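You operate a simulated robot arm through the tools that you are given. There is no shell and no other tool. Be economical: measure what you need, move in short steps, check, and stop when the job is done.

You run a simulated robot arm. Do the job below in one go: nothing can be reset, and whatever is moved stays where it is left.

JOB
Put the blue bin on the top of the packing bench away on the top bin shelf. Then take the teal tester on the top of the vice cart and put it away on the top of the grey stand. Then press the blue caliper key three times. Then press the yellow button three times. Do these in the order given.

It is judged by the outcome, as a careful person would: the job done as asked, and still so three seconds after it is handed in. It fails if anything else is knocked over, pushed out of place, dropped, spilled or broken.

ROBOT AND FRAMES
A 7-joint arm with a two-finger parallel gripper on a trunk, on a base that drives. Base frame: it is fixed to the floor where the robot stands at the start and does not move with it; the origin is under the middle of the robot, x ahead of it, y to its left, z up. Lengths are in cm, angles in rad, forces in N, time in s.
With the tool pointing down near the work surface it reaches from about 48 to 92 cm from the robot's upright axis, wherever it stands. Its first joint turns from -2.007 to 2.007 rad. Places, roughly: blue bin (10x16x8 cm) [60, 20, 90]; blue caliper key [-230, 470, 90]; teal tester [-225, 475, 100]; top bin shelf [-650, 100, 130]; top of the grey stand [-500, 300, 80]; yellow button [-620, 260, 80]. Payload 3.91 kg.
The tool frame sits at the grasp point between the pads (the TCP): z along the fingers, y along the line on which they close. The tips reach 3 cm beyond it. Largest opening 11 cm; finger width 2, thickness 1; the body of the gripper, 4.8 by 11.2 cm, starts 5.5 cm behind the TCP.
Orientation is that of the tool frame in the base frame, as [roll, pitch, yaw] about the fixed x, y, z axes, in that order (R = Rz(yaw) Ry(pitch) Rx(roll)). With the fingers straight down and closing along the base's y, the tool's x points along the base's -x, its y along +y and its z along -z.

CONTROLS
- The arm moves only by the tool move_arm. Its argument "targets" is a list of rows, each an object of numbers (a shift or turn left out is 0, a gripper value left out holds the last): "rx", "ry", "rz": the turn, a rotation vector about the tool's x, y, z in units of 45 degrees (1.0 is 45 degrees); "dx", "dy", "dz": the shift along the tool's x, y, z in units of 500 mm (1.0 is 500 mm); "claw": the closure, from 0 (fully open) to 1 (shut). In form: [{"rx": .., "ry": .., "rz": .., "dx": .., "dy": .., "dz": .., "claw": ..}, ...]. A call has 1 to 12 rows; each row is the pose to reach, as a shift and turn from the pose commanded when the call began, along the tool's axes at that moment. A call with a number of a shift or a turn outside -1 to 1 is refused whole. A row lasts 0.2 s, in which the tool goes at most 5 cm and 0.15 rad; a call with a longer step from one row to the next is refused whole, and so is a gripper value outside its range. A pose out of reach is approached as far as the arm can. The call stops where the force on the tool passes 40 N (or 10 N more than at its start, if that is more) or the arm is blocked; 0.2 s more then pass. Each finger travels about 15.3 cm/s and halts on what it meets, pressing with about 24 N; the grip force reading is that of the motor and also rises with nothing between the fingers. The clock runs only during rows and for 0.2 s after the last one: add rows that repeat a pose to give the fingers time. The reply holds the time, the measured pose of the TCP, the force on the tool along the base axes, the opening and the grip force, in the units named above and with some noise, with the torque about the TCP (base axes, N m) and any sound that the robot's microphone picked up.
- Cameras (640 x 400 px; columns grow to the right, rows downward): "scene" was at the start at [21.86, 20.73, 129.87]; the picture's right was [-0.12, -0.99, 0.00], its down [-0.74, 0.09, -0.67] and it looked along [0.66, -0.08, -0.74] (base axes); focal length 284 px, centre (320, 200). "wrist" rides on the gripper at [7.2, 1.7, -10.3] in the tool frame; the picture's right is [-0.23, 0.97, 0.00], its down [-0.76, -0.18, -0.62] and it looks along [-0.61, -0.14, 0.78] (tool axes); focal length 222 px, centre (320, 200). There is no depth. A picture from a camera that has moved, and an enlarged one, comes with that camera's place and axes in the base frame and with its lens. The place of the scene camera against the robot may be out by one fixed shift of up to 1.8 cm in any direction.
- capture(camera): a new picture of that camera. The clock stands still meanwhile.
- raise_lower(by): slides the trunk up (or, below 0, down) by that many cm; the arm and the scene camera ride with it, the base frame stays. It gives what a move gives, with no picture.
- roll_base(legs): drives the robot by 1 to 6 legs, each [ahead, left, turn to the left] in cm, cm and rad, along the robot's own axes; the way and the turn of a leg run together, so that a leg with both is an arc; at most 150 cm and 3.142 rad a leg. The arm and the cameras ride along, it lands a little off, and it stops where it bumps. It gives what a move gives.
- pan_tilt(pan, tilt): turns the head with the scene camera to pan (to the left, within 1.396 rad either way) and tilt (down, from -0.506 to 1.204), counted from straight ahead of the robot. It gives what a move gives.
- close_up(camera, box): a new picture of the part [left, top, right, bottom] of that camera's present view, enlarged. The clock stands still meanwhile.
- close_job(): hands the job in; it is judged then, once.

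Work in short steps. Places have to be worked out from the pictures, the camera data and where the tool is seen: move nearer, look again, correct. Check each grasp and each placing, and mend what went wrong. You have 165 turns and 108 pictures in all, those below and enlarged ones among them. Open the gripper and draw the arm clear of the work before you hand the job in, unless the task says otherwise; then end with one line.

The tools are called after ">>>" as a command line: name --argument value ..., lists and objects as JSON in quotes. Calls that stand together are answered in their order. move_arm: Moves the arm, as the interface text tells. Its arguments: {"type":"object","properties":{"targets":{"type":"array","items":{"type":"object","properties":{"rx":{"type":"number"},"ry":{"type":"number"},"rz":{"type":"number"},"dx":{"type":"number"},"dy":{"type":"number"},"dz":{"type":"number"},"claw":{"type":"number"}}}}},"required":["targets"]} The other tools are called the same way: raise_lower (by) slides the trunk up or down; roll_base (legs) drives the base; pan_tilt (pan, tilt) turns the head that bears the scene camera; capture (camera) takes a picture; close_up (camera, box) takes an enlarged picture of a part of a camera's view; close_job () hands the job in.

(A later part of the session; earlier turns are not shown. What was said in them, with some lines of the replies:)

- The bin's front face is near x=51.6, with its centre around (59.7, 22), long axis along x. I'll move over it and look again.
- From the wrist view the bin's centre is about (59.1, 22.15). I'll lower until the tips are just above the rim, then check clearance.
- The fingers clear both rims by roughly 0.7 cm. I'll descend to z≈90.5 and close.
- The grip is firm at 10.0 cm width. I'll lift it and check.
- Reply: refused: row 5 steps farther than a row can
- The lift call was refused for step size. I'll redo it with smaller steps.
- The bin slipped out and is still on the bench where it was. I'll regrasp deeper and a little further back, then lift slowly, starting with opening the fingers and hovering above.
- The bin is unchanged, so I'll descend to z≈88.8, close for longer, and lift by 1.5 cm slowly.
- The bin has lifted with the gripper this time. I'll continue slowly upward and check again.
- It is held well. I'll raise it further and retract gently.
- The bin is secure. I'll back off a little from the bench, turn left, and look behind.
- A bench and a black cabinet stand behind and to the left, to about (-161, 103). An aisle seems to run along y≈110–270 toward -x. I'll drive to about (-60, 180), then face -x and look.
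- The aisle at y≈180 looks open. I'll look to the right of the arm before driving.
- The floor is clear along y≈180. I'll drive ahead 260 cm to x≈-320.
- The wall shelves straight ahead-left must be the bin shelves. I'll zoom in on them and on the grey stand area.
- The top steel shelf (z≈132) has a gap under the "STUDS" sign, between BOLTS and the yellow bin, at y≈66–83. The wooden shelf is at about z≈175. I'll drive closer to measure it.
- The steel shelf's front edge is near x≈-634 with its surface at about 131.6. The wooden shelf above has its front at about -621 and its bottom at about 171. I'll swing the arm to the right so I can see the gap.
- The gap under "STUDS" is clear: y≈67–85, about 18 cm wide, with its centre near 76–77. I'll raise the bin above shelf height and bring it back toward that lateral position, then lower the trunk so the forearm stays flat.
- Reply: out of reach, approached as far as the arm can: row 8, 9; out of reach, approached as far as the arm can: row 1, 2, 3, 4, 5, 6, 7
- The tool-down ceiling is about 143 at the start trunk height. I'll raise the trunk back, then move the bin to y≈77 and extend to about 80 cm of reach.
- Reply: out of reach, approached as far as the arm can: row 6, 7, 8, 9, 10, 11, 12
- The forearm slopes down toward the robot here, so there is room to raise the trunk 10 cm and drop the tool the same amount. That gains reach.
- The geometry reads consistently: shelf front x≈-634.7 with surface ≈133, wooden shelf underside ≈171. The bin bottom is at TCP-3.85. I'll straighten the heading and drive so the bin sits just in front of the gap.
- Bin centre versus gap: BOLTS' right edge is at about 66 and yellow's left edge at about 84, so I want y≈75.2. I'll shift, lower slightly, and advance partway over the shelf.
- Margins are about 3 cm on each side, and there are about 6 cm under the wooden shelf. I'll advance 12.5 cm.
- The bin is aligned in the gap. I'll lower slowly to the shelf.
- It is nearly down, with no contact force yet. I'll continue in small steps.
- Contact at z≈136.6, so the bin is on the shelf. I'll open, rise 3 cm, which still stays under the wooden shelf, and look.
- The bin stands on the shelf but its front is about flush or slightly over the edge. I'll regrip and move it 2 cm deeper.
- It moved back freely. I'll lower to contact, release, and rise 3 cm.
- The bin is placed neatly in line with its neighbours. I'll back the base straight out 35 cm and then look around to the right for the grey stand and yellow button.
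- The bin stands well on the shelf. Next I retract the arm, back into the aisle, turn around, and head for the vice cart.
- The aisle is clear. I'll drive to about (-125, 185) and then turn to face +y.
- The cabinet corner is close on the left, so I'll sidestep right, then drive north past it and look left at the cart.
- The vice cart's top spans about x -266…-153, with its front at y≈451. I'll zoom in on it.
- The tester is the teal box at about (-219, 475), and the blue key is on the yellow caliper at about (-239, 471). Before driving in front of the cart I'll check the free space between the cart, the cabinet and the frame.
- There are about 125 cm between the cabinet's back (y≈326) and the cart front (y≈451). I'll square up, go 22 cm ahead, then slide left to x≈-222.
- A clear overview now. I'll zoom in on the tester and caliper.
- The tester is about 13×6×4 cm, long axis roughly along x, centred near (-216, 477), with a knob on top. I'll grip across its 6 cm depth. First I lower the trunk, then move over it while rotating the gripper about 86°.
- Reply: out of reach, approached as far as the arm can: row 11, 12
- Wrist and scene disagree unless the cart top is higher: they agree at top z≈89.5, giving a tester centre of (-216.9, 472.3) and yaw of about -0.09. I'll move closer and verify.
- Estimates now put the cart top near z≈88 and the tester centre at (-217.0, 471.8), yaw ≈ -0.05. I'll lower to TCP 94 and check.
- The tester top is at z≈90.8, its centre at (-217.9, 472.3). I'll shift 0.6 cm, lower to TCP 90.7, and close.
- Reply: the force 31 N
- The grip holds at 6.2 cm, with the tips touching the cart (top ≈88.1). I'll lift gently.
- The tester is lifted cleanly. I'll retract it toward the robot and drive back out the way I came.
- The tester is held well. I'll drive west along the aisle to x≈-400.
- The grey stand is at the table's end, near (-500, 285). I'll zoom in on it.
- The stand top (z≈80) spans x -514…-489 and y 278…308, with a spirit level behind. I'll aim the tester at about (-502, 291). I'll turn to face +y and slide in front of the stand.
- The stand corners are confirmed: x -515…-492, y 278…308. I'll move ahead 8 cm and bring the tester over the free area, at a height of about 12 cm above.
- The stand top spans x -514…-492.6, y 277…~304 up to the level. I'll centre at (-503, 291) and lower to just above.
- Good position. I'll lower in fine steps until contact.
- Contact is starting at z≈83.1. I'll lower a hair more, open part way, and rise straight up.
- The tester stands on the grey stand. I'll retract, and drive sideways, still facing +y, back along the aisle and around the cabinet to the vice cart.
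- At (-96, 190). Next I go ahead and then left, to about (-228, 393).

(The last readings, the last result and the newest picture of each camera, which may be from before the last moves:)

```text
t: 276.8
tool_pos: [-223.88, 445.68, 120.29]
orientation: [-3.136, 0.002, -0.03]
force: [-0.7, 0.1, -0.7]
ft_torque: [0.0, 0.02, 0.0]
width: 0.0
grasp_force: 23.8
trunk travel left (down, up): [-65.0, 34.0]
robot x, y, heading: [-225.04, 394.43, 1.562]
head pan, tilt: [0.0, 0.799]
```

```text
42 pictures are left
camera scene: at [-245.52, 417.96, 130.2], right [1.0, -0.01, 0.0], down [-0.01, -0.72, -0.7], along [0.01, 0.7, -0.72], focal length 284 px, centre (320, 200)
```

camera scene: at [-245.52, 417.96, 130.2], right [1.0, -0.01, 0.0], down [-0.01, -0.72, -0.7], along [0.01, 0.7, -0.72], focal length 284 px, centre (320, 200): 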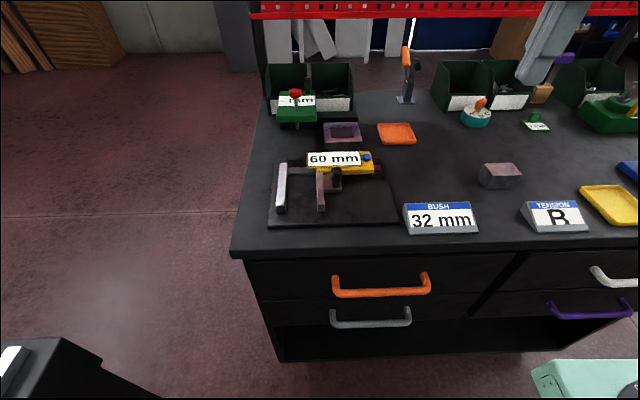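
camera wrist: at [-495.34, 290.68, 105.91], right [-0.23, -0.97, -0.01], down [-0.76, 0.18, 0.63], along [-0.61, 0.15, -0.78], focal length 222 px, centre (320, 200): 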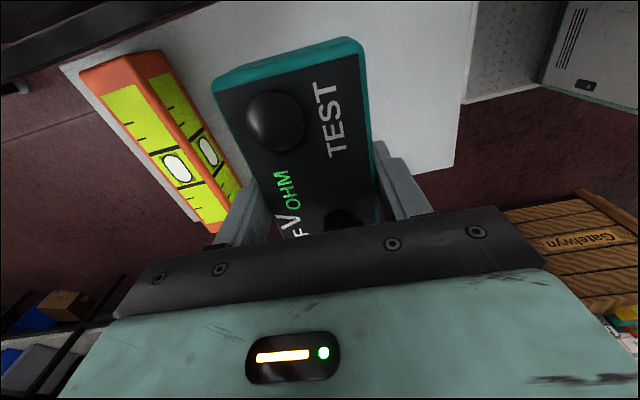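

Key estimate: (-235, 466, ~93). I'll move the closed gripper above it and look through the wrist camera.

>>> move_arm --targets '[{"dx": -0.04, "dy": -0.06, "dz": 0.02}, {"dx": -0.08, "dy": -0.13, "dz": 0.04}, {"dx": -0.12, "dy": -0.2, "dz": 0.08}, {"dx": -0.16, "dy": -0.27, "dz": 0.12}, {"dx": -0.2, "dy": -0.34, "dz": 0.16}, {"dx": -0.21, "dy": -0.4, "dz": 0.18}, {"dx": -0.21, "dy": -0.4, "dz": 0.18}]'

>>> capture --camera "wrist"

>>> close_up --camera "scene" --box '[260, 80, 420, 240]'

```text
t: 278.4
tool_pos: [-233.97, 466.14, 111.32]
orientation: [-3.137, 0.002, -0.032]
force: [0.2, -0.8, -0.5]
ft_torque: [0.02, 0.01, 0.02]
width: 0.01
grasp_force: 23.9
trunk travel left (down, up): [-65.0, 34.0]
robot x, y, heading: [-224.97, 394.22, 1.562]
head pan, tilt: [0.0, 0.799]
```

```text
41 pictures are left
camera wrist: at [-226.83, 464.16, 121.61], right [-0.26, -0.97, -0.01], down [-0.76, 0.2, 0.62], along [-0.6, 0.16, -0.78], focal length 222 px, centre (320, 200)
```

wrist: 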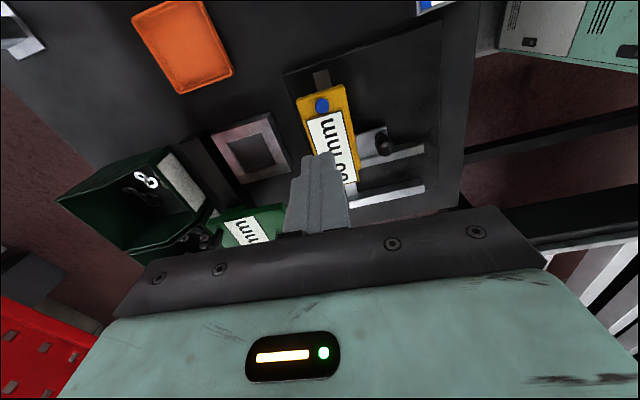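

```text
2.50 times, centred on (340, 160) of scene
camera zoom: at [-245.52, 417.95, 130.19], right [1.0, -0.01, 0.0], down [-0.01, -0.72, -0.7], along [0.01, 0.7, -0.72], focal length 709 px, centre (270, 300)
```

zoom: 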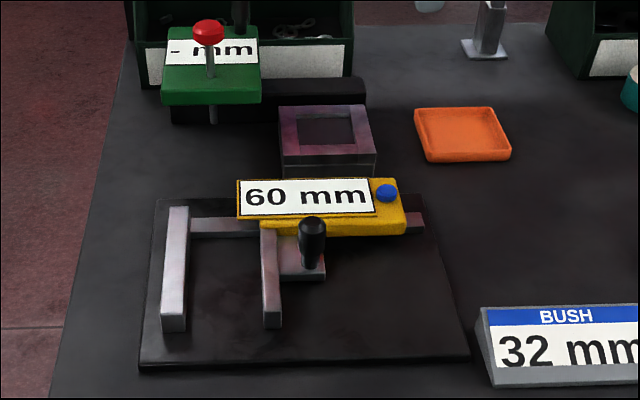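

The wrist view gives the key at (-234.6, 466.0). I'll lower to tips ≈95.5 and check.

>>> move_arm --targets '[{"dx": -0.013, "dy": 0.002, "dz": 0.06}, {"dx": -0.013, "dy": 0.002, "dz": 0.13}, {"dx": -0.013, "dy": 0.002, "dz": 0.2}, {"dx": -0.013, "dy": 0.002, "dz": 0.25}, {"dx": -0.013, "dy": 0.002, "dz": 0.25}]'

>>> capture --camera "wrist"

>>> close_up --camera "scene" --box '[320, 120, 420, 190]'

```text
t: 279.6
tool_pos: [-234.54, 466.07, 98.78]
orientation: [-3.137, 0.001, -0.03]
force: [0.3, -0.3, 0.7]
ft_torque: [-0.02, -0.04, -0.03]
width: 0.0
grasp_force: 23.6
trunk travel left (down, up): [-65.0, 34.0]
robot x, y, heading: [-225.06, 394.3, 1.562]
head pan, tilt: [0.0, 0.799]
```

```text
39 pictures are left
camera wrist: at [-227.34, 464.01, 108.98], right [-0.26, -0.97, -0.01], down [-0.75, 0.2, 0.63], along [-0.6, 0.16, -0.78], focal length 222 px, centre (320, 200)
```

wrist: 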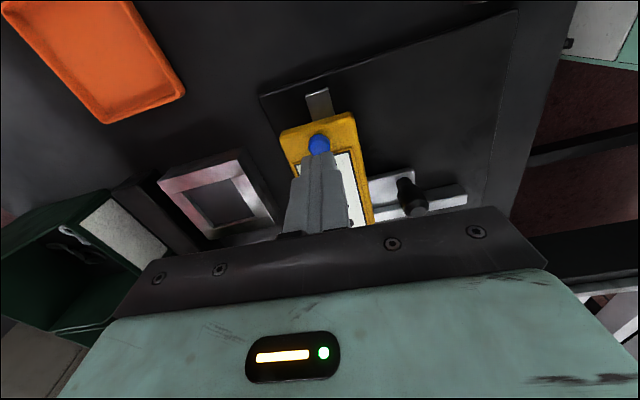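

```text
5.71 times, centred on (370, 155) of scene
camera zoom: at [-245.52, 417.96, 130.19], right [1.0, -0.01, 0.0], down [-0.01, -0.72, -0.7], along [0.01, 0.7, -0.72], focal length 1620 px, centre (34, 457)
```

zoom: 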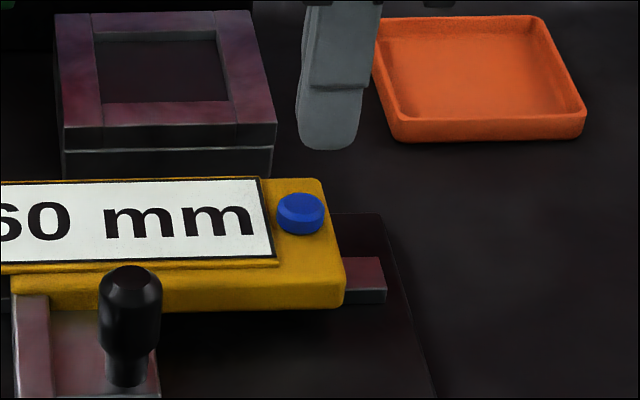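

The key's top is at about z≈92, at (-234.7, 466.05). I'll shift 0.2 cm and lower gently to find contact.

>>> move_arm --targets '[{"dx": -0.005, "dz": 0.03}, {"dx": -0.005, "dz": 0.055}, {"dx": -0.005, "dz": 0.062}, {"dx": -0.005, "dz": 0.068}, {"dx": -0.005, "dz": 0.074}]'

>>> close_up --camera "scene" --box '[320, 120, 420, 190]'

```text
t: 280.8
tool_pos: [-234.75, 466.16, 95.2]
orientation: [-3.136, 0.002, -0.031]
force: [1.7, -0.6, 3.0]
ft_torque: [0.02, -0.04, -0.03]
width: 0.02
grasp_force: 23.6
trunk travel left (down, up): [-65.0, 34.0]
robot x, y, heading: [-224.98, 394.56, 1.564]
head pan, tilt: [0.0, 0.799]
heard: click
```

```text
5.71 times, centred on (370, 155) of scene
camera zoom: at [-245.52, 417.95, 130.2], right [1.0, -0.01, 0.0], down [-0.01, -0.72, -0.7], along [0.01, 0.7, -0.72], focal length 1620 px, centre (34, 457)
```

zoom: 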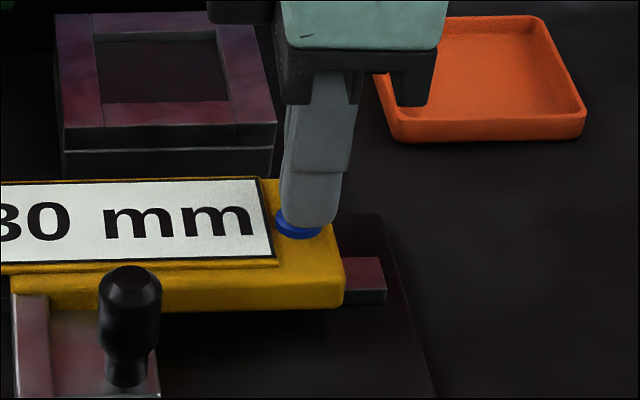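

One click, and the display changed. I'll rise 1.5 cm, wait, and press a second time with the same stroke.

>>> move_arm --targets '[{"dz": -0.015}, {"dz": -0.03}, {"dz": -0.03}, {"dz": -0.03}]'

>>> close_up --camera "scene" --box '[290, 120, 420, 190]'

>>> move_arm --targets '[{"dz": 0.014}, {"dz": 0.022}, {"dz": 0.027}, {"dz": 0.03}]'

```text
t: 281.8
tool_pos: [-234.66, 466.02, 96.7]
orientation: [-3.137, 0.001, -0.033]
force: [0.2, -0.3, -0.3]
ft_torque: [0.01, 0.03, 0.02]
width: 0.01
grasp_force: 24.2
trunk travel left (down, up): [-65.0, 34.0]
robot x, y, heading: [-224.93, 394.46, 1.563]
head pan, tilt: [0.0, 0.799]
```

```text
4.92 times, centred on (355, 155) of scene
camera zoom: at [-245.52, 417.97, 130.19], right [1.0, -0.01, 0.0], down [-0.01, -0.72, -0.7], along [0.01, 0.7, -0.72], focal length 1396 px, centre (148, 422)
```

zoom: 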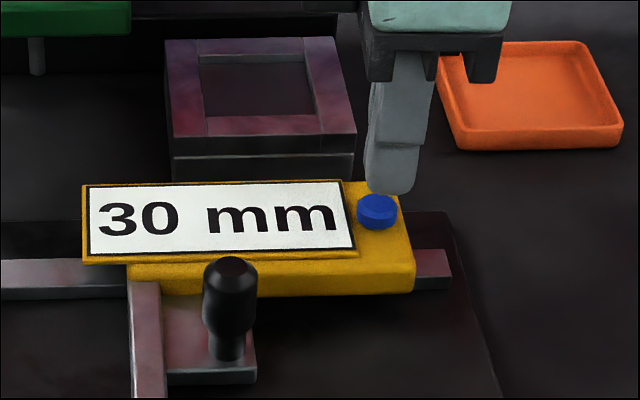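

```text
t: 282.8
tool_pos: [-234.63, 466.17, 95.21]
orientation: [-3.135, 0.002, -0.032]
force: [0.0, -0.3, 1.8]
ft_torque: [-0.06, 0.04, 0.02]
width: 0.01
grasp_force: 23.8
trunk travel left (down, up): [-65.0, 34.0]
robot x, y, heading: [-224.9, 394.8, 1.566]
head pan, tilt: [0.0, 0.799]
heard: click
```

Second click heard. I'll rise, check the display, and press a third time.

>>> move_arm --targets '[{"dz": -0.015}, {"dz": -0.03}, {"dz": -0.03}, {"dz": -0.03}]'

>>> close_up --camera "scene" --box '[290, 120, 420, 190]'

>>> move_arm --targets '[{"dz": 0.014}, {"dz": 0.022}, {"dz": 0.027}, {"dz": 0.03}]'

>>> move_arm --targets '[{"dz": -0.015}, {"dz": -0.04}, {"dz": -0.08}, {"dz": -0.14}, {"dz": -0.2}]'

>>> capture --camera "scene"

```text
t: 283.8
tool_pos: [-234.63, 466.01, 96.6]
orientation: [-3.138, 0.001, -0.031]
force: [-0.2, -0.5, 0.9]
ft_torque: [0.03, -0.01, 0.01]
width: 0.01
grasp_force: 24.0
trunk travel left (down, up): [-65.0, 34.0]
robot x, y, heading: [-225.29, 394.37, 1.565]
head pan, tilt: [0.0, 0.799]
```

```text
4.92 times, centred on (355, 155) of scene
camera zoom: at [-245.52, 417.97, 130.19], right [1.0, -0.01, 0.0], down [-0.01, -0.72, -0.7], along [0.01, 0.7, -0.72], focal length 1396 px, centre (148, 422)
```

zoom: 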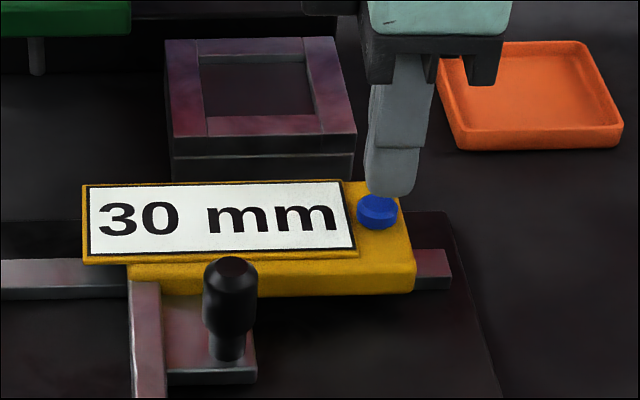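

```text
t: 284.8
tool_pos: [-234.61, 466.05, 95.21]
orientation: [-3.136, 0.002, -0.031]
force: [-0.4, 1.3, 2.0]
ft_torque: [0.06, 0.03, -0.02]
width: 0.03
grasp_force: 24.3
trunk travel left (down, up): [-65.0, 34.0]
robot x, y, heading: [-225.28, 394.14, 1.565]
head pan, tilt: [0.0, 0.799]
heard: click
```

```text
t: 286.0
tool_pos: [-234.71, 466.12, 105.12]
orientation: [-3.136, 0.002, -0.032]
force: [0.4, 0.1, -0.3]
ft_torque: [-0.04, 0.02, 0.0]
width: 0.0
grasp_force: 23.6
trunk travel left (down, up): [-65.0, 34.0]
robot x, y, heading: [-225.16, 394.54, 1.559]
head pan, tilt: [0.0, 0.799]
```

```text
34 pictures are left
camera scene: at [-245.53, 417.98, 130.19], right [1.0, -0.01, 0.0], down [-0.01, -0.72, -0.7], along [0.01, 0.7, -0.72], focal length 284 px, centre (320, 200)
```

scene: 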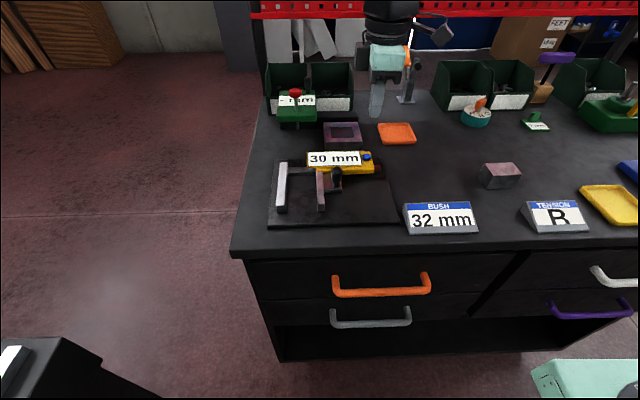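

Three clicks are counted and the cart is undisturbed. I'll retract and drive back toward the yellow button.

>>> move_arm --targets '[{"dy": 0.03, "dz": -0.06}, {"dy": 0.08, "dz": -0.13}, {"dy": 0.14, "dz": -0.2}, {"dy": 0.2, "dz": -0.26}, {"dy": 0.27, "dz": -0.3}, {"dx": 0.05, "dy": 0.34, "dz": -0.3}, {"dx": 0.1, "dy": 0.4, "dz": -0.3}, {"dx": 0.14, "dy": 0.42, "dz": -0.3}]'

>>> roll_base --legs '[[0, -131, 0], [-104, 0, 0], [-104, 0, 0]]'

>>> roll_base --legs '[[0, 136, 0], [0, 136, 0], [0, 125, 0], [0, 0, 1.57]]'

>>> pan_tilt --pan -0.5 --tilt 0.5

>>> capture --camera "scene"

```text
t: 287.8
tool_pos: [-228.3, 444.8, 120.07]
orientation: [-3.137, 0.003, -0.033]
force: [0.8, 0.3, 0.3]
ft_torque: [-0.03, 0.0, 0.03]
width: 0.02
grasp_force: 24.0
trunk travel left (down, up): [-65.0, 34.0]
robot x, y, heading: [-224.99, 394.01, 1.565]
head pan, tilt: [0.0, 0.799]
```

```text
t: 304.4
tool_pos: [-99.67, 233.61, 120.14]
orientation: [-3.135, 0.001, -0.025]
force: [-1.1, -0.2, -0.5]
ft_torque: [0.03, 0.01, -0.02]
width: 0.0
grasp_force: 23.8
trunk travel left (down, up): [-65.0, 34.0]
robot x, y, heading: [-95.97, 183.19, 1.567]
head pan, tilt: [0.0, 0.799]
```

```text
t: 327.2
tool_pos: [-543.58, 174.8, 120.08]
orientation: [-3.138, 0.003, 1.539]
force: [0.3, -0.6, -0.8]
ft_torque: [0.0, 0.0, 0.02]
width: 0.01
grasp_force: 24.2
trunk travel left (down, up): [-65.0, 34.0]
robot x, y, heading: [-493.36, 177.78, 3.133]
head pan, tilt: [0.0, 0.799]
```

```text
t: 328.2
tool_pos: [-543.57, 174.78, 120.02]
orientation: [-3.136, 0.002, 1.538]
force: [0.1, 0.1, 0.4]
ft_torque: [0.03, -0.02, -0.03]
width: 0.0
grasp_force: 23.5
trunk travel left (down, up): [-65.0, 34.0]
robot x, y, heading: [-492.84, 178.03, 3.135]
head pan, tilt: [-0.499, 0.499]
```

```text
33 pictures are left
camera scene: at [-515.6, 163.21, 132.79], right [0.49, 0.87, 0.0], down [0.42, -0.23, -0.88], along [-0.77, 0.43, -0.48], focal length 284 px, centre (320, 200)
```

scene: 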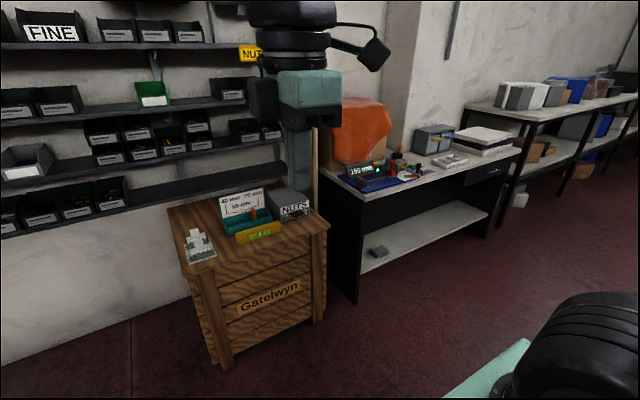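

The white table with the device is ahead-right. I'll zoom in for the yellow button.

>>> close_up --camera "scene" --box '[320, 130, 480, 220]'

```text
4.00 times, centred on (400, 175) of scene
camera zoom: at [-515.6, 163.21, 132.79], right [0.49, 0.87, 0.0], down [0.42, -0.23, -0.88], along [-0.77, 0.43, -0.48], focal length 1134 px, centre (0, 300)
```

zoom: 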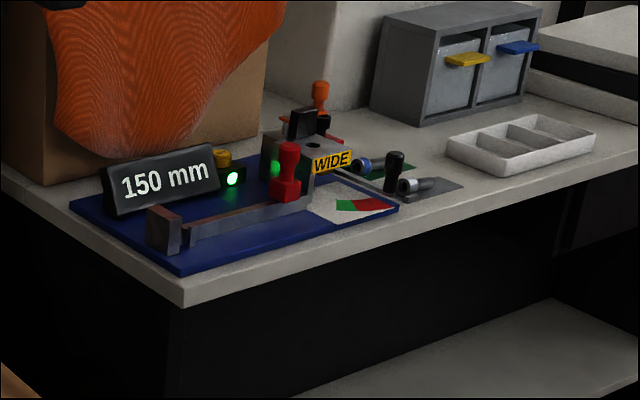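

The yellow button is behind the "150 mm" display, near (-614, 248, ~83). The table front is at x≈-598. I'll move the base to about (-543, 228).

>>> roll_base --legs '[[0, -49, 0], [48, 0, 0]]'

>>> pan_tilt --pan -0.6 --tilt 0.8

>>> capture --camera "scene"

>>> capture --camera "wrist"

```text
t: 333.5
tool_pos: [-591.14, 223.17, 119.92]
orientation: [-3.137, 0.003, 1.536]
force: [-0.1, -0.1, -0.1]
ft_torque: [0.02, 0.02, 0.0]
width: 0.0
grasp_force: 24.4
trunk travel left (down, up): [-65.0, 34.0]
robot x, y, heading: [-540.77, 226.71, 3.13]
head pan, tilt: [-0.499, 0.499]
```

```text
t: 334.3
tool_pos: [-590.99, 223.25, 120.13]
orientation: [-3.136, 0.003, 1.535]
force: [-0.1, -0.1, 0.5]
ft_torque: [0.0, 0.0, -0.01]
width: 0.0
grasp_force: 24.0
trunk travel left (down, up): [-65.0, 34.0]
robot x, y, heading: [-540.82, 226.43, 3.13]
head pan, tilt: [-0.6, 0.799]
```

```text
31 pictures are left
camera scene: at [-561.86, 211.92, 130.2], right [0.57, 0.82, 0.0], down [0.59, -0.41, -0.7], along [-0.57, 0.4, -0.72], focal length 284 px, centre (320, 200)
```

scene: 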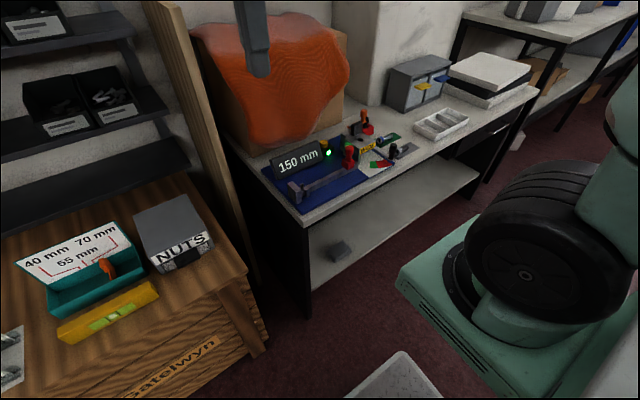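

```text
30 pictures are left
camera wrist: at [-589.17, 230.51, 130.35], right [0.97, -0.26, -0.01], down [-0.2, -0.75, 0.63], along [-0.17, -0.6, -0.78], focal length 222 px, centre (320, 200)
```

wrist: 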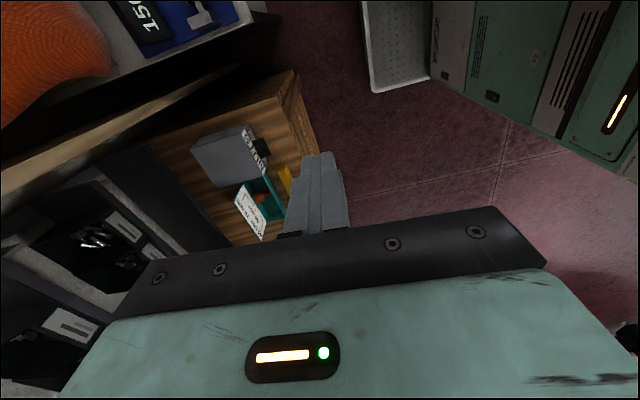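

I'll zoom in on the button in the scene view.

>>> close_up --camera "scene" --box '[260, 100, 420, 200]'

```text
4.00 times, centred on (340, 150) of scene
camera zoom: at [-561.86, 211.92, 130.2], right [0.57, 0.82, 0.0], down [0.59, -0.41, -0.7], along [-0.57, 0.4, -0.72], focal length 1134 px, centre (240, 400)
```

zoom: 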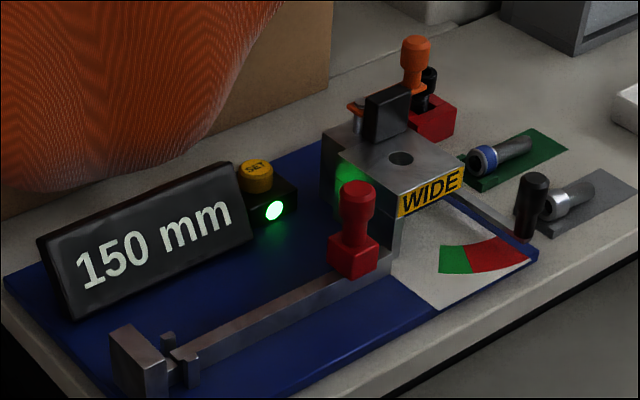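

The yellow "SET" button sits on a black block near (-622, 256), with a cloth-covered box close behind (x≈-628, up to z≈106) and a red knob in front. I'll turn the gripper back to its default yaw, camera toward the robot, with a slight lean so the hand stays clear of the box.

>>> move_arm --targets '[{"rz": 0.1}, {"rz": 0.28}, {"rz": 0.46}, {"rz": 0.64}, {"rz": 0.82}, {"rz": 0.98}, {"rz": 0.98}]'

>>> move_arm --targets '[{"rz": 0.1}, {"rz": 0.28}, {"rz": 0.46}, {"rz": 0.64}, {"rz": 0.82}, {"rz": 0.97}, {"rz": 0.97}]'

>>> move_arm --targets '[{"ry": -0.1, "dy": -0.06}, {"ry": -0.2, "dy": -0.14}, {"ry": -0.27, "dy": -0.22}, {"ry": -0.27, "dy": -0.3}, {"ry": -0.27, "dy": -0.38}, {"ry": -0.27, "dy": -0.46}, {"ry": -0.27, "dy": -0.54}, {"ry": -0.27, "dy": -0.62}, {"ry": -0.27, "dy": -0.64}, {"ry": -0.27, "dy": -0.64}]'

>>> capture --camera "wrist"

```text
t: 335.9
tool_pos: [-591.14, 223.23, 120.19]
orientation: [-3.138, 0.006, 0.765]
force: [-0.2, -0.8, -0.3]
ft_torque: [0.01, 0.01, -0.02]
width: 0.0
grasp_force: 23.8
trunk travel left (down, up): [-65.0, 34.0]
robot x, y, heading: [-540.89, 226.64, 3.13]
head pan, tilt: [-0.6, 0.799]
```

```text
t: 337.5
tool_pos: [-591.1, 223.16, 120.19]
orientation: [3.14, 0.006, 0.003]
force: [-0.3, 0.4, 0.0]
ft_torque: [0.0, -0.01, -0.01]
width: 0.01
grasp_force: 23.9
trunk travel left (down, up): [-65.0, 34.0]
robot x, y, heading: [-540.52, 226.43, 3.129]
head pan, tilt: [-0.6, 0.799]
```

```text
t: 339.7
tool_pos: [-591.25, 255.12, 120.19]
orientation: [3.139, 0.218, 0.004]
force: [0.5, -1.0, -0.4]
ft_torque: [0.05, 0.01, -0.01]
width: 0.0
grasp_force: 24.1
out of reach, approached as far as the arm can: row 3, 4, 5
trunk travel left (down, up): [-65.0, 34.0]
robot x, y, heading: [-540.76, 226.57, 3.134]
head pan, tilt: [-0.6, 0.799]
```

```text
28 pictures are left
camera wrist: at [-581.97, 253.62, 128.65], right [-0.22, -0.97, 0.05], down [-0.61, 0.18, 0.77], along [-0.76, 0.14, -0.63], focal length 222 px, centre (320, 200)
```

wrist: 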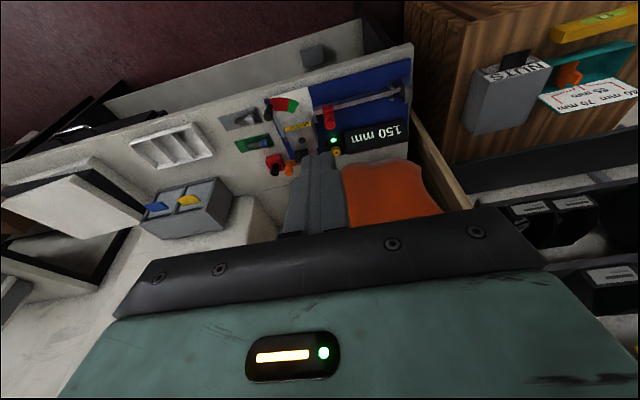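

From the wrist the button is at y≈255, x≈-621. I'll move closer, tip about 20 cm above, and look.

>>> move_arm --targets '[{"dx": -0.05, "dz": 0.05}, {"dx": -0.11, "dz": 0.11}, {"dx": -0.17, "dz": 0.17}, {"dx": -0.23, "dz": 0.23}, {"dx": -0.29, "dz": 0.29}, {"dx": -0.35, "dz": 0.35}, {"dx": -0.4, "dz": 0.41}, {"dx": -0.4, "dz": 0.416}]'

>>> capture --camera "wrist"

>>> capture --camera "scene"

```text
t: 341.5
tool_pos: [-615.21, 255.25, 103.96]
orientation: [3.14, 0.218, 0.006]
force: [1.2, 0.6, -0.2]
ft_torque: [-0.04, -0.02, 0.01]
width: 0.0
grasp_force: 24.3
trunk travel left (down, up): [-65.0, 34.0]
robot x, y, heading: [-540.6, 226.43, 3.13]
head pan, tilt: [-0.6, 0.799]
```

```text
27 pictures are left
camera wrist: at [-605.95, 253.55, 112.5], right [-0.22, -0.97, 0.05], down [-0.61, 0.18, 0.77], along [-0.76, 0.14, -0.63], focal length 222 px, centre (320, 200)
```

wrist: 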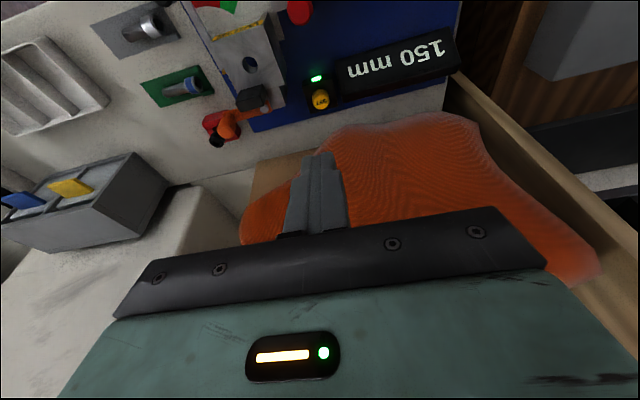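

```text
26 pictures are left
camera scene: at [-561.84, 211.92, 130.19], right [0.57, 0.82, 0.0], down [0.59, -0.41, -0.7], along [-0.57, 0.4, -0.72], focal length 284 px, centre (320, 200)
```

scene: 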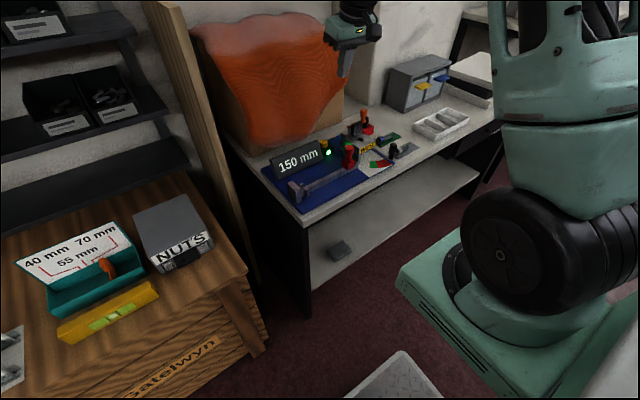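

The button is at about (-622.5, 255.5, 78.7). I'll descend to a few cm above it and check clearances.

>>> move_arm --targets '[{"dx": -0.015, "dy": -0.003, "dz": 0.06}, {"dx": -0.03, "dy": -0.005, "dz": 0.14}, {"dx": -0.045, "dy": -0.005, "dz": 0.22}, {"dx": -0.049, "dy": -0.005, "dz": 0.29}, {"dx": -0.049, "dy": -0.005, "dz": 0.31}, {"dx": -0.049, "dy": -0.005, "dz": 0.31}]'

>>> close_up --camera "scene" --box '[240, 70, 420, 200]'

>>> capture --camera "wrist"

```text
t: 342.9
tool_pos: [-621.03, 255.39, 89.65]
orientation: [3.14, 0.218, 0.003]
force: [-0.1, -0.7, 0.2]
ft_torque: [0.04, -0.02, 0.01]
width: 0.0
grasp_force: 24.4
trunk travel left (down, up): [-65.0, 34.0]
robot x, y, heading: [-540.51, 226.41, 3.131]
head pan, tilt: [-0.6, 0.799]
```

```text
3.08 times, centred on (330, 135) of scene
camera zoom: at [-561.85, 211.92, 130.19], right [0.57, 0.82, 0.0], down [0.59, -0.41, -0.7], along [-0.57, 0.4, -0.72], focal length 872 px, centre (289, 400)
```

zoom: 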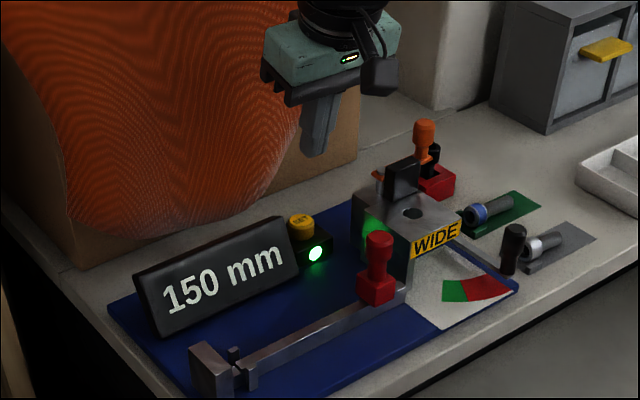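

```text
24 pictures are left
camera wrist: at [-611.74, 253.73, 98.06], right [-0.22, -0.97, 0.05], down [-0.61, 0.18, 0.77], along [-0.76, 0.14, -0.63], focal length 222 px, centre (320, 200)
```

wrist: 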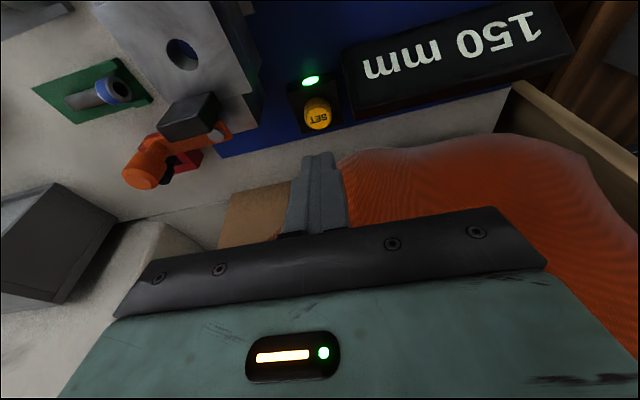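

Refined: the button is at about (-623.0, 255.25), top z≈78–78.7. I'll lower the tip to about 1.5 cm above.

>>> move_arm --targets '[{"dx": -0.02, "dy": 0.003, "dz": 0.01}, {"dx": -0.015, "dy": 0.003, "dz": 0.06}, {"dx": 0.0, "dy": 0.003, "dz": 0.11}, {"dx": 0.003, "dy": 0.003, "dz": 0.137}, {"dx": 0.003, "dy": 0.003, "dz": 0.137}]'

>>> close_up --camera "scene" --box '[270, 100, 390, 190]'

>>> capture --camera "wrist"

```text
t: 344.1
tool_pos: [-622.39, 255.34, 82.76]
orientation: [3.138, 0.218, 0.006]
force: [0.4, -0.1, 0.4]
ft_torque: [-0.01, -0.02, 0.02]
width: 0.0
grasp_force: 24.3
trunk travel left (down, up): [-65.0, 34.0]
robot x, y, heading: [-540.28, 226.29, 3.131]
head pan, tilt: [-0.6, 0.799]
```

```text
4.44 times, centred on (330, 145) of scene
camera zoom: at [-561.86, 211.92, 130.19], right [0.57, 0.82, 0.0], down [0.59, -0.41, -0.7], along [-0.57, 0.4, -0.72], focal length 1260 px, centre (276, 444)
```

zoom: 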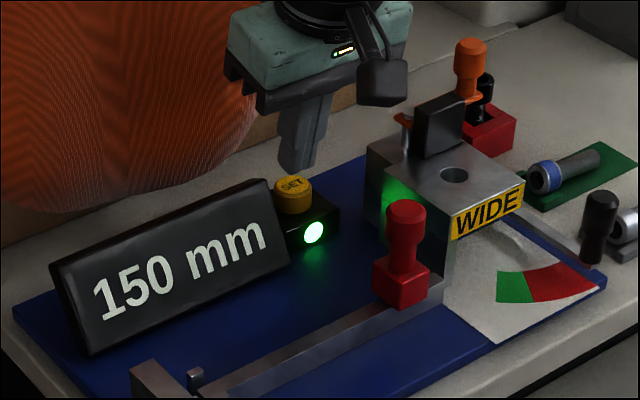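

```text
22 pictures are left
camera wrist: at [-613.17, 253.73, 91.18], right [-0.22, -0.97, 0.05], down [-0.61, 0.18, 0.77], along [-0.76, 0.14, -0.63], focal length 222 px, centre (320, 200)
```

wrist: 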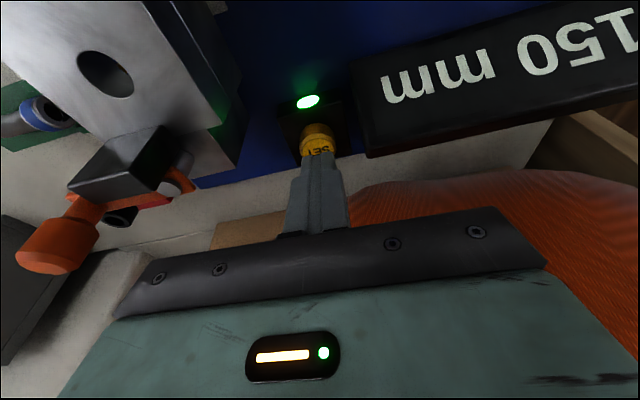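

The tip is aligned over the SET button, about 1.3 cm above. I'll lower in fine steps.

>>> move_arm --targets '[{"dx": 0.002, "dz": 0.008}, {"dx": 0.004, "dz": 0.016}, {"dx": 0.005, "dz": 0.022}, {"dx": 0.006, "dz": 0.027}]'

```text
t: 345.1
tool_pos: [-622.28, 255.3, 81.44]
orientation: [3.14, 0.219, 0.007]
force: [-1.0, 0.3, -0.5]
ft_torque: [-0.01, 0.02, 0.0]
width: 0.0
grasp_force: 24.1
trunk travel left (down, up): [-65.0, 34.0]
robot x, y, heading: [-540.64, 226.47, 3.129]
head pan, tilt: [-0.6, 0.799]
```

No contact yet, so I'll continue in 0.2 cm steps.

>>> move_arm --targets '[{"dx": 0.001, "dz": 0.004}, {"dx": 0.002, "dz": 0.008}, {"dx": 0.003, "dz": 0.012}]'

>>> close_up --camera "scene" --box '[290, 110, 370, 170]'

```text
t: 345.9
tool_pos: [-622.31, 255.1, 80.76]
orientation: [3.139, 0.218, 0.006]
force: [0.5, 0.8, 1.9]
ft_torque: [-0.01, -0.01, 0.01]
width: 0.02
grasp_force: 23.7
trunk travel left (down, up): [-65.0, 34.0]
robot x, y, heading: [-540.43, 226.5, 3.133]
head pan, tilt: [-0.6, 0.799]
```

```text
6.67 times, centred on (330, 140) of scene
camera zoom: at [-561.85, 211.92, 130.2], right [0.57, 0.82, 0.0], down [0.59, -0.41, -0.7], along [-0.57, 0.4, -0.72], focal length 1890 px, centre (253, 600)
```

zoom: 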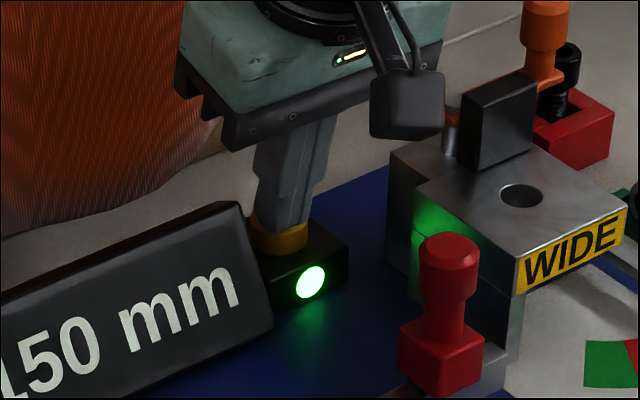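

The tip is on the button but there's no click yet. I'll press another 0.3 cm.

>>> move_arm --targets '[{"dx": 0.001, "dz": 0.003}, {"dx": 0.0014, "dz": 0.006}]'

```text
t: 346.5
tool_pos: [-622.35, 255.27, 80.33]
orientation: [3.139, 0.218, 0.003]
force: [-0.5, -0.4, 2.2]
ft_torque: [0.01, 0.0, 0.02]
width: 0.0
grasp_force: 24.0
trunk travel left (down, up): [-65.0, 34.0]
robot x, y, heading: [-540.93, 226.28, 3.127]
head pan, tilt: [-0.6, 0.799]
heard: click
```

First click. I'll release by rising 1.3 cm, then press again to the same depth.

>>> move_arm --targets '[{"dx": -0.003, "dz": -0.013}, {"dx": -0.0056, "dz": -0.0254}, {"dx": -0.0056, "dz": -0.0254}, {"dx": -0.0056, "dz": -0.0254}]'

>>> move_arm --targets '[{"dx": 0.003, "dz": 0.012}, {"dx": 0.0045, "dz": 0.02}, {"dx": 0.0056, "dz": 0.0254}, {"dx": 0.0058, "dz": 0.0262}]'

>>> close_up --camera "scene" --box '[250, 100, 410, 200]'

```text
t: 347.5
tool_pos: [-622.35, 255.29, 81.74]
orientation: [-3.14, 0.218, 0.005]
force: [0.2, -0.5, 0.0]
ft_torque: [0.02, 0.0, 0.0]
width: 0.0
grasp_force: 24.4
trunk travel left (down, up): [-65.0, 34.0]
robot x, y, heading: [-540.9, 226.61, 3.129]
head pan, tilt: [-0.6, 0.799]
```

```text
t: 348.5
tool_pos: [-622.29, 255.25, 80.42]
orientation: [3.141, 0.219, 0.004]
force: [1.1, 0.5, 2.2]
ft_torque: [0.03, -0.07, 0.0]
width: 0.0
grasp_force: 24.0
trunk travel left (down, up): [-65.0, 34.0]
robot x, y, heading: [-540.9, 226.41, 3.129]
head pan, tilt: [-0.6, 0.799]
heard: click
```

```text
4.00 times, centred on (330, 150) of scene
camera zoom: at [-561.84, 211.92, 130.2], right [0.57, 0.82, 0.0], down [0.59, -0.41, -0.7], along [-0.57, 0.4, -0.72], focal length 1134 px, centre (280, 400)
```

zoom: 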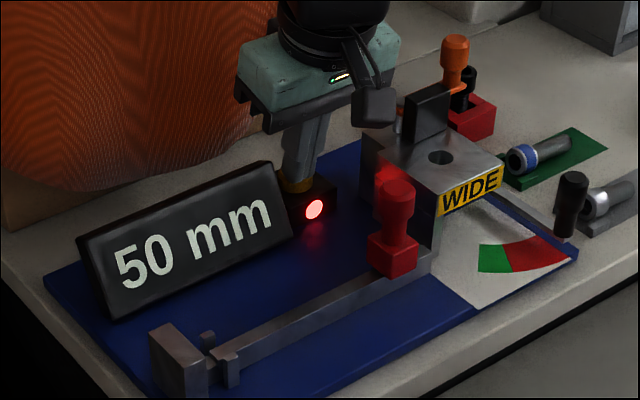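

Second click heard; the display cycles as it should. Release and press the third time.

>>> move_arm --targets '[{"dx": -0.003, "dz": -0.013}, {"dx": -0.0056, "dz": -0.0254}, {"dx": -0.0056, "dz": -0.0254}, {"dx": -0.0056, "dz": -0.0254}]'

>>> move_arm --targets '[{"dx": 0.003, "dz": 0.012}, {"dx": 0.0045, "dz": 0.02}, {"dx": 0.0056, "dz": 0.0254}, {"dx": 0.0058, "dz": 0.0262}]'

```text
t: 349.5
tool_pos: [-622.37, 255.1, 81.68]
orientation: [3.14, 0.218, 0.005]
force: [0.5, 0.0, 0.6]
ft_torque: [0.0, -0.03, 0.0]
width: 0.02
grasp_force: 23.6
trunk travel left (down, up): [-65.0, 34.0]
robot x, y, heading: [-540.9, 226.48, 3.127]
head pan, tilt: [-0.6, 0.799]
```

```text
t: 350.5
tool_pos: [-622.36, 255.06, 80.31]
orientation: [-3.141, 0.217, 0.005]
force: [-0.8, 0.0, 2.9]
ft_torque: [0.05, 0.01, -0.01]
width: 0.0
grasp_force: 24.7
trunk travel left (down, up): [-65.0, 34.0]
robot x, y, heading: [-540.9, 226.11, 3.134]
head pan, tilt: [-0.6, 0.799]
heard: click
```

Third click. I'll lift straight up and back along the tool axis, then retract, open the gripper and check.

>>> move_arm --targets '[{"dx": -0.003, "dz": -0.015}, {"dx": -0.005, "dz": -0.05}, {"dx": 0.0, "dz": -0.12}, {"dx": 0.0, "dz": -0.2}, {"dx": 0.03, "dz": -0.28}, {"dx": 0.08, "dz": -0.35}, {"dx": 0.14, "dz": -0.42}, {"dx": 0.2, "dz": -0.48, "claw": 0}, {"dx": 0.28, "dz": -0.52, "claw": 0}, {"dx": 0.34, "dz": -0.54, "claw": 0}, {"dx": 0.34, "dz": -0.54, "claw": 0}]'

>>> close_up --camera "scene" --box '[230, 80, 430, 210]'

>>> pan_tilt --pan -1.35 --tilt 0.6

>>> capture --camera "scene"

>>> pan_tilt --pan 0.9 --tilt 0.1

>>> capture --camera "scene"

```text
t: 352.9
tool_pos: [-599.96, 255.28, 103.18]
orientation: [3.14, 0.22, 0.005]
force: [-0.1, 0.1, -0.3]
ft_torque: [0.01, -0.02, -0.03]
width: 10.99
grasp_force: 0.1
trunk travel left (down, up): [-65.0, 34.0]
robot x, y, heading: [-540.83, 226.55, 3.131]
head pan, tilt: [-0.6, 0.799]
```

```text
3.08 times, centred on (330, 145) of scene
camera zoom: at [-561.86, 211.92, 130.19], right [0.57, 0.82, 0.0], down [0.59, -0.41, -0.7], along [-0.57, 0.4, -0.72], focal length 872 px, centre (289, 369)
```

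zoom: 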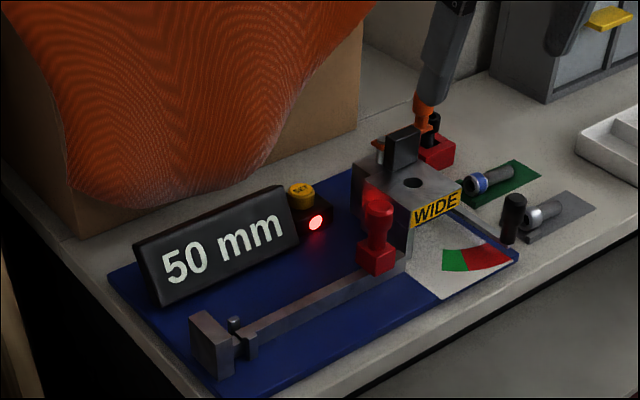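

```text
t: 354.0
tool_pos: [-599.89, 255.23, 103.13]
orientation: [3.141, 0.217, 0.006]
force: [0.1, 0.7, 0.2]
ft_torque: [0.01, 0.0, 0.01]
width: 11.03
grasp_force: 0.0
trunk travel left (down, up): [-65.0, 34.0]
robot x, y, heading: [-540.98, 226.54, 3.132]
head pan, tilt: [-1.349, 0.6]
```

```text
18 pictures are left
camera scene: at [-557.1, 215.94, 131.88], right [0.98, 0.21, 0.0], down [0.12, -0.55, -0.82], along [-0.17, 0.81, -0.57], focal length 284 px, centre (320, 200)
```

scene: 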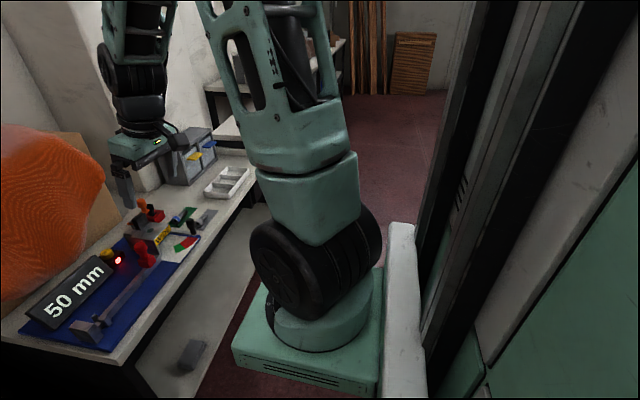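

```text
t: 356.1
tool_pos: [-600.03, 255.27, 103.15]
orientation: [3.14, 0.217, 0.005]
force: [-0.8, 0.6, -0.6]
ft_torque: [0.01, 0.0, -0.02]
width: 11.01
grasp_force: 0.1
trunk travel left (down, up): [-65.0, 34.0]
robot x, y, heading: [-540.48, 226.3, 3.133]
head pan, tilt: [0.901, 0.099]
```

```text
17 pictures are left
camera scene: at [-561.04, 200.15, 136.5], right [-0.78, 0.63, 0.0], down [0.06, 0.08, -0.99], along [-0.63, -0.77, -0.1], focal length 284 px, centre (320, 200)
```

scene: 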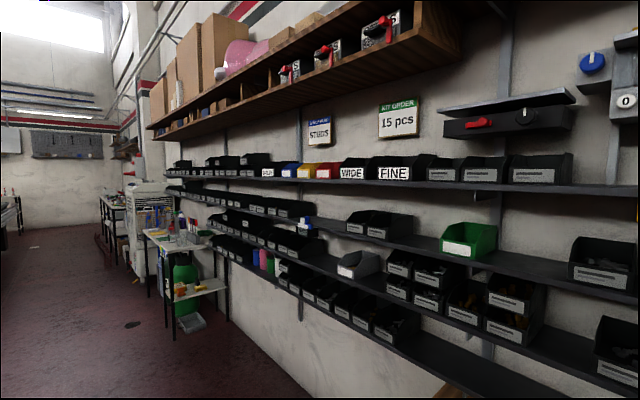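

All the outcomes look right: the bin is on the shelf and SET was pressed three times. I'll move the robot clear into the aisle and take one last look at the tester.

>>> roll_base --legs '[[0, 35, 0], [-30, 0, 0]]'

>>> pan_tilt --pan -1.39 --tilt 0.4

>>> capture --camera "scene"

```text
t: 359.9
tool_pos: [-570.93, 220.59, 103.15]
orientation: [3.14, 0.218, -0.004]
force: [1.0, -0.3, 0.4]
ft_torque: [-0.02, 0.04, -0.01]
width: 11.01
grasp_force: 0.0
trunk travel left (down, up): [-65.0, 34.0]
robot x, y, heading: [-511.73, 190.99, 3.121]
head pan, tilt: [0.901, 0.099]
```

```text
t: 362.1
tool_pos: [-570.77, 220.67, 103.21]
orientation: [3.14, 0.219, -0.002]
force: [0.1, 0.9, -0.3]
ft_torque: [0.02, 0.02, -0.02]
width: 11.01
grasp_force: 0.0
trunk travel left (down, up): [-65.0, 34.0]
robot x, y, heading: [-511.96, 191.07, 3.125]
head pan, tilt: [-1.389, 0.4]
```

```text
16 pictures are left
camera scene: at [-528.04, 181.37, 133.71], right [0.99, 0.16, 0.0], down [0.06, -0.38, -0.92], along [-0.15, 0.91, -0.39], focal length 284 px, centre (320, 200)
```

scene: 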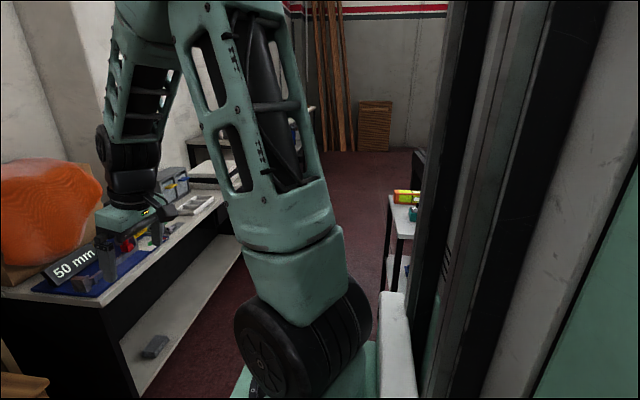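

The tester and level are still on the stand, the gripper is open, and the arm is clear. I'm handing in the job.

>>> close_job

```text
The job is handed in.
```

The blue bin is on the top bin shelf, in the gap under the "STUDS" sign. The teal tester is on the grey stand. The blue caliper key and then the yellow button were each pressed three times, with a click heard each time. I saw nothing else moved or knocked over.
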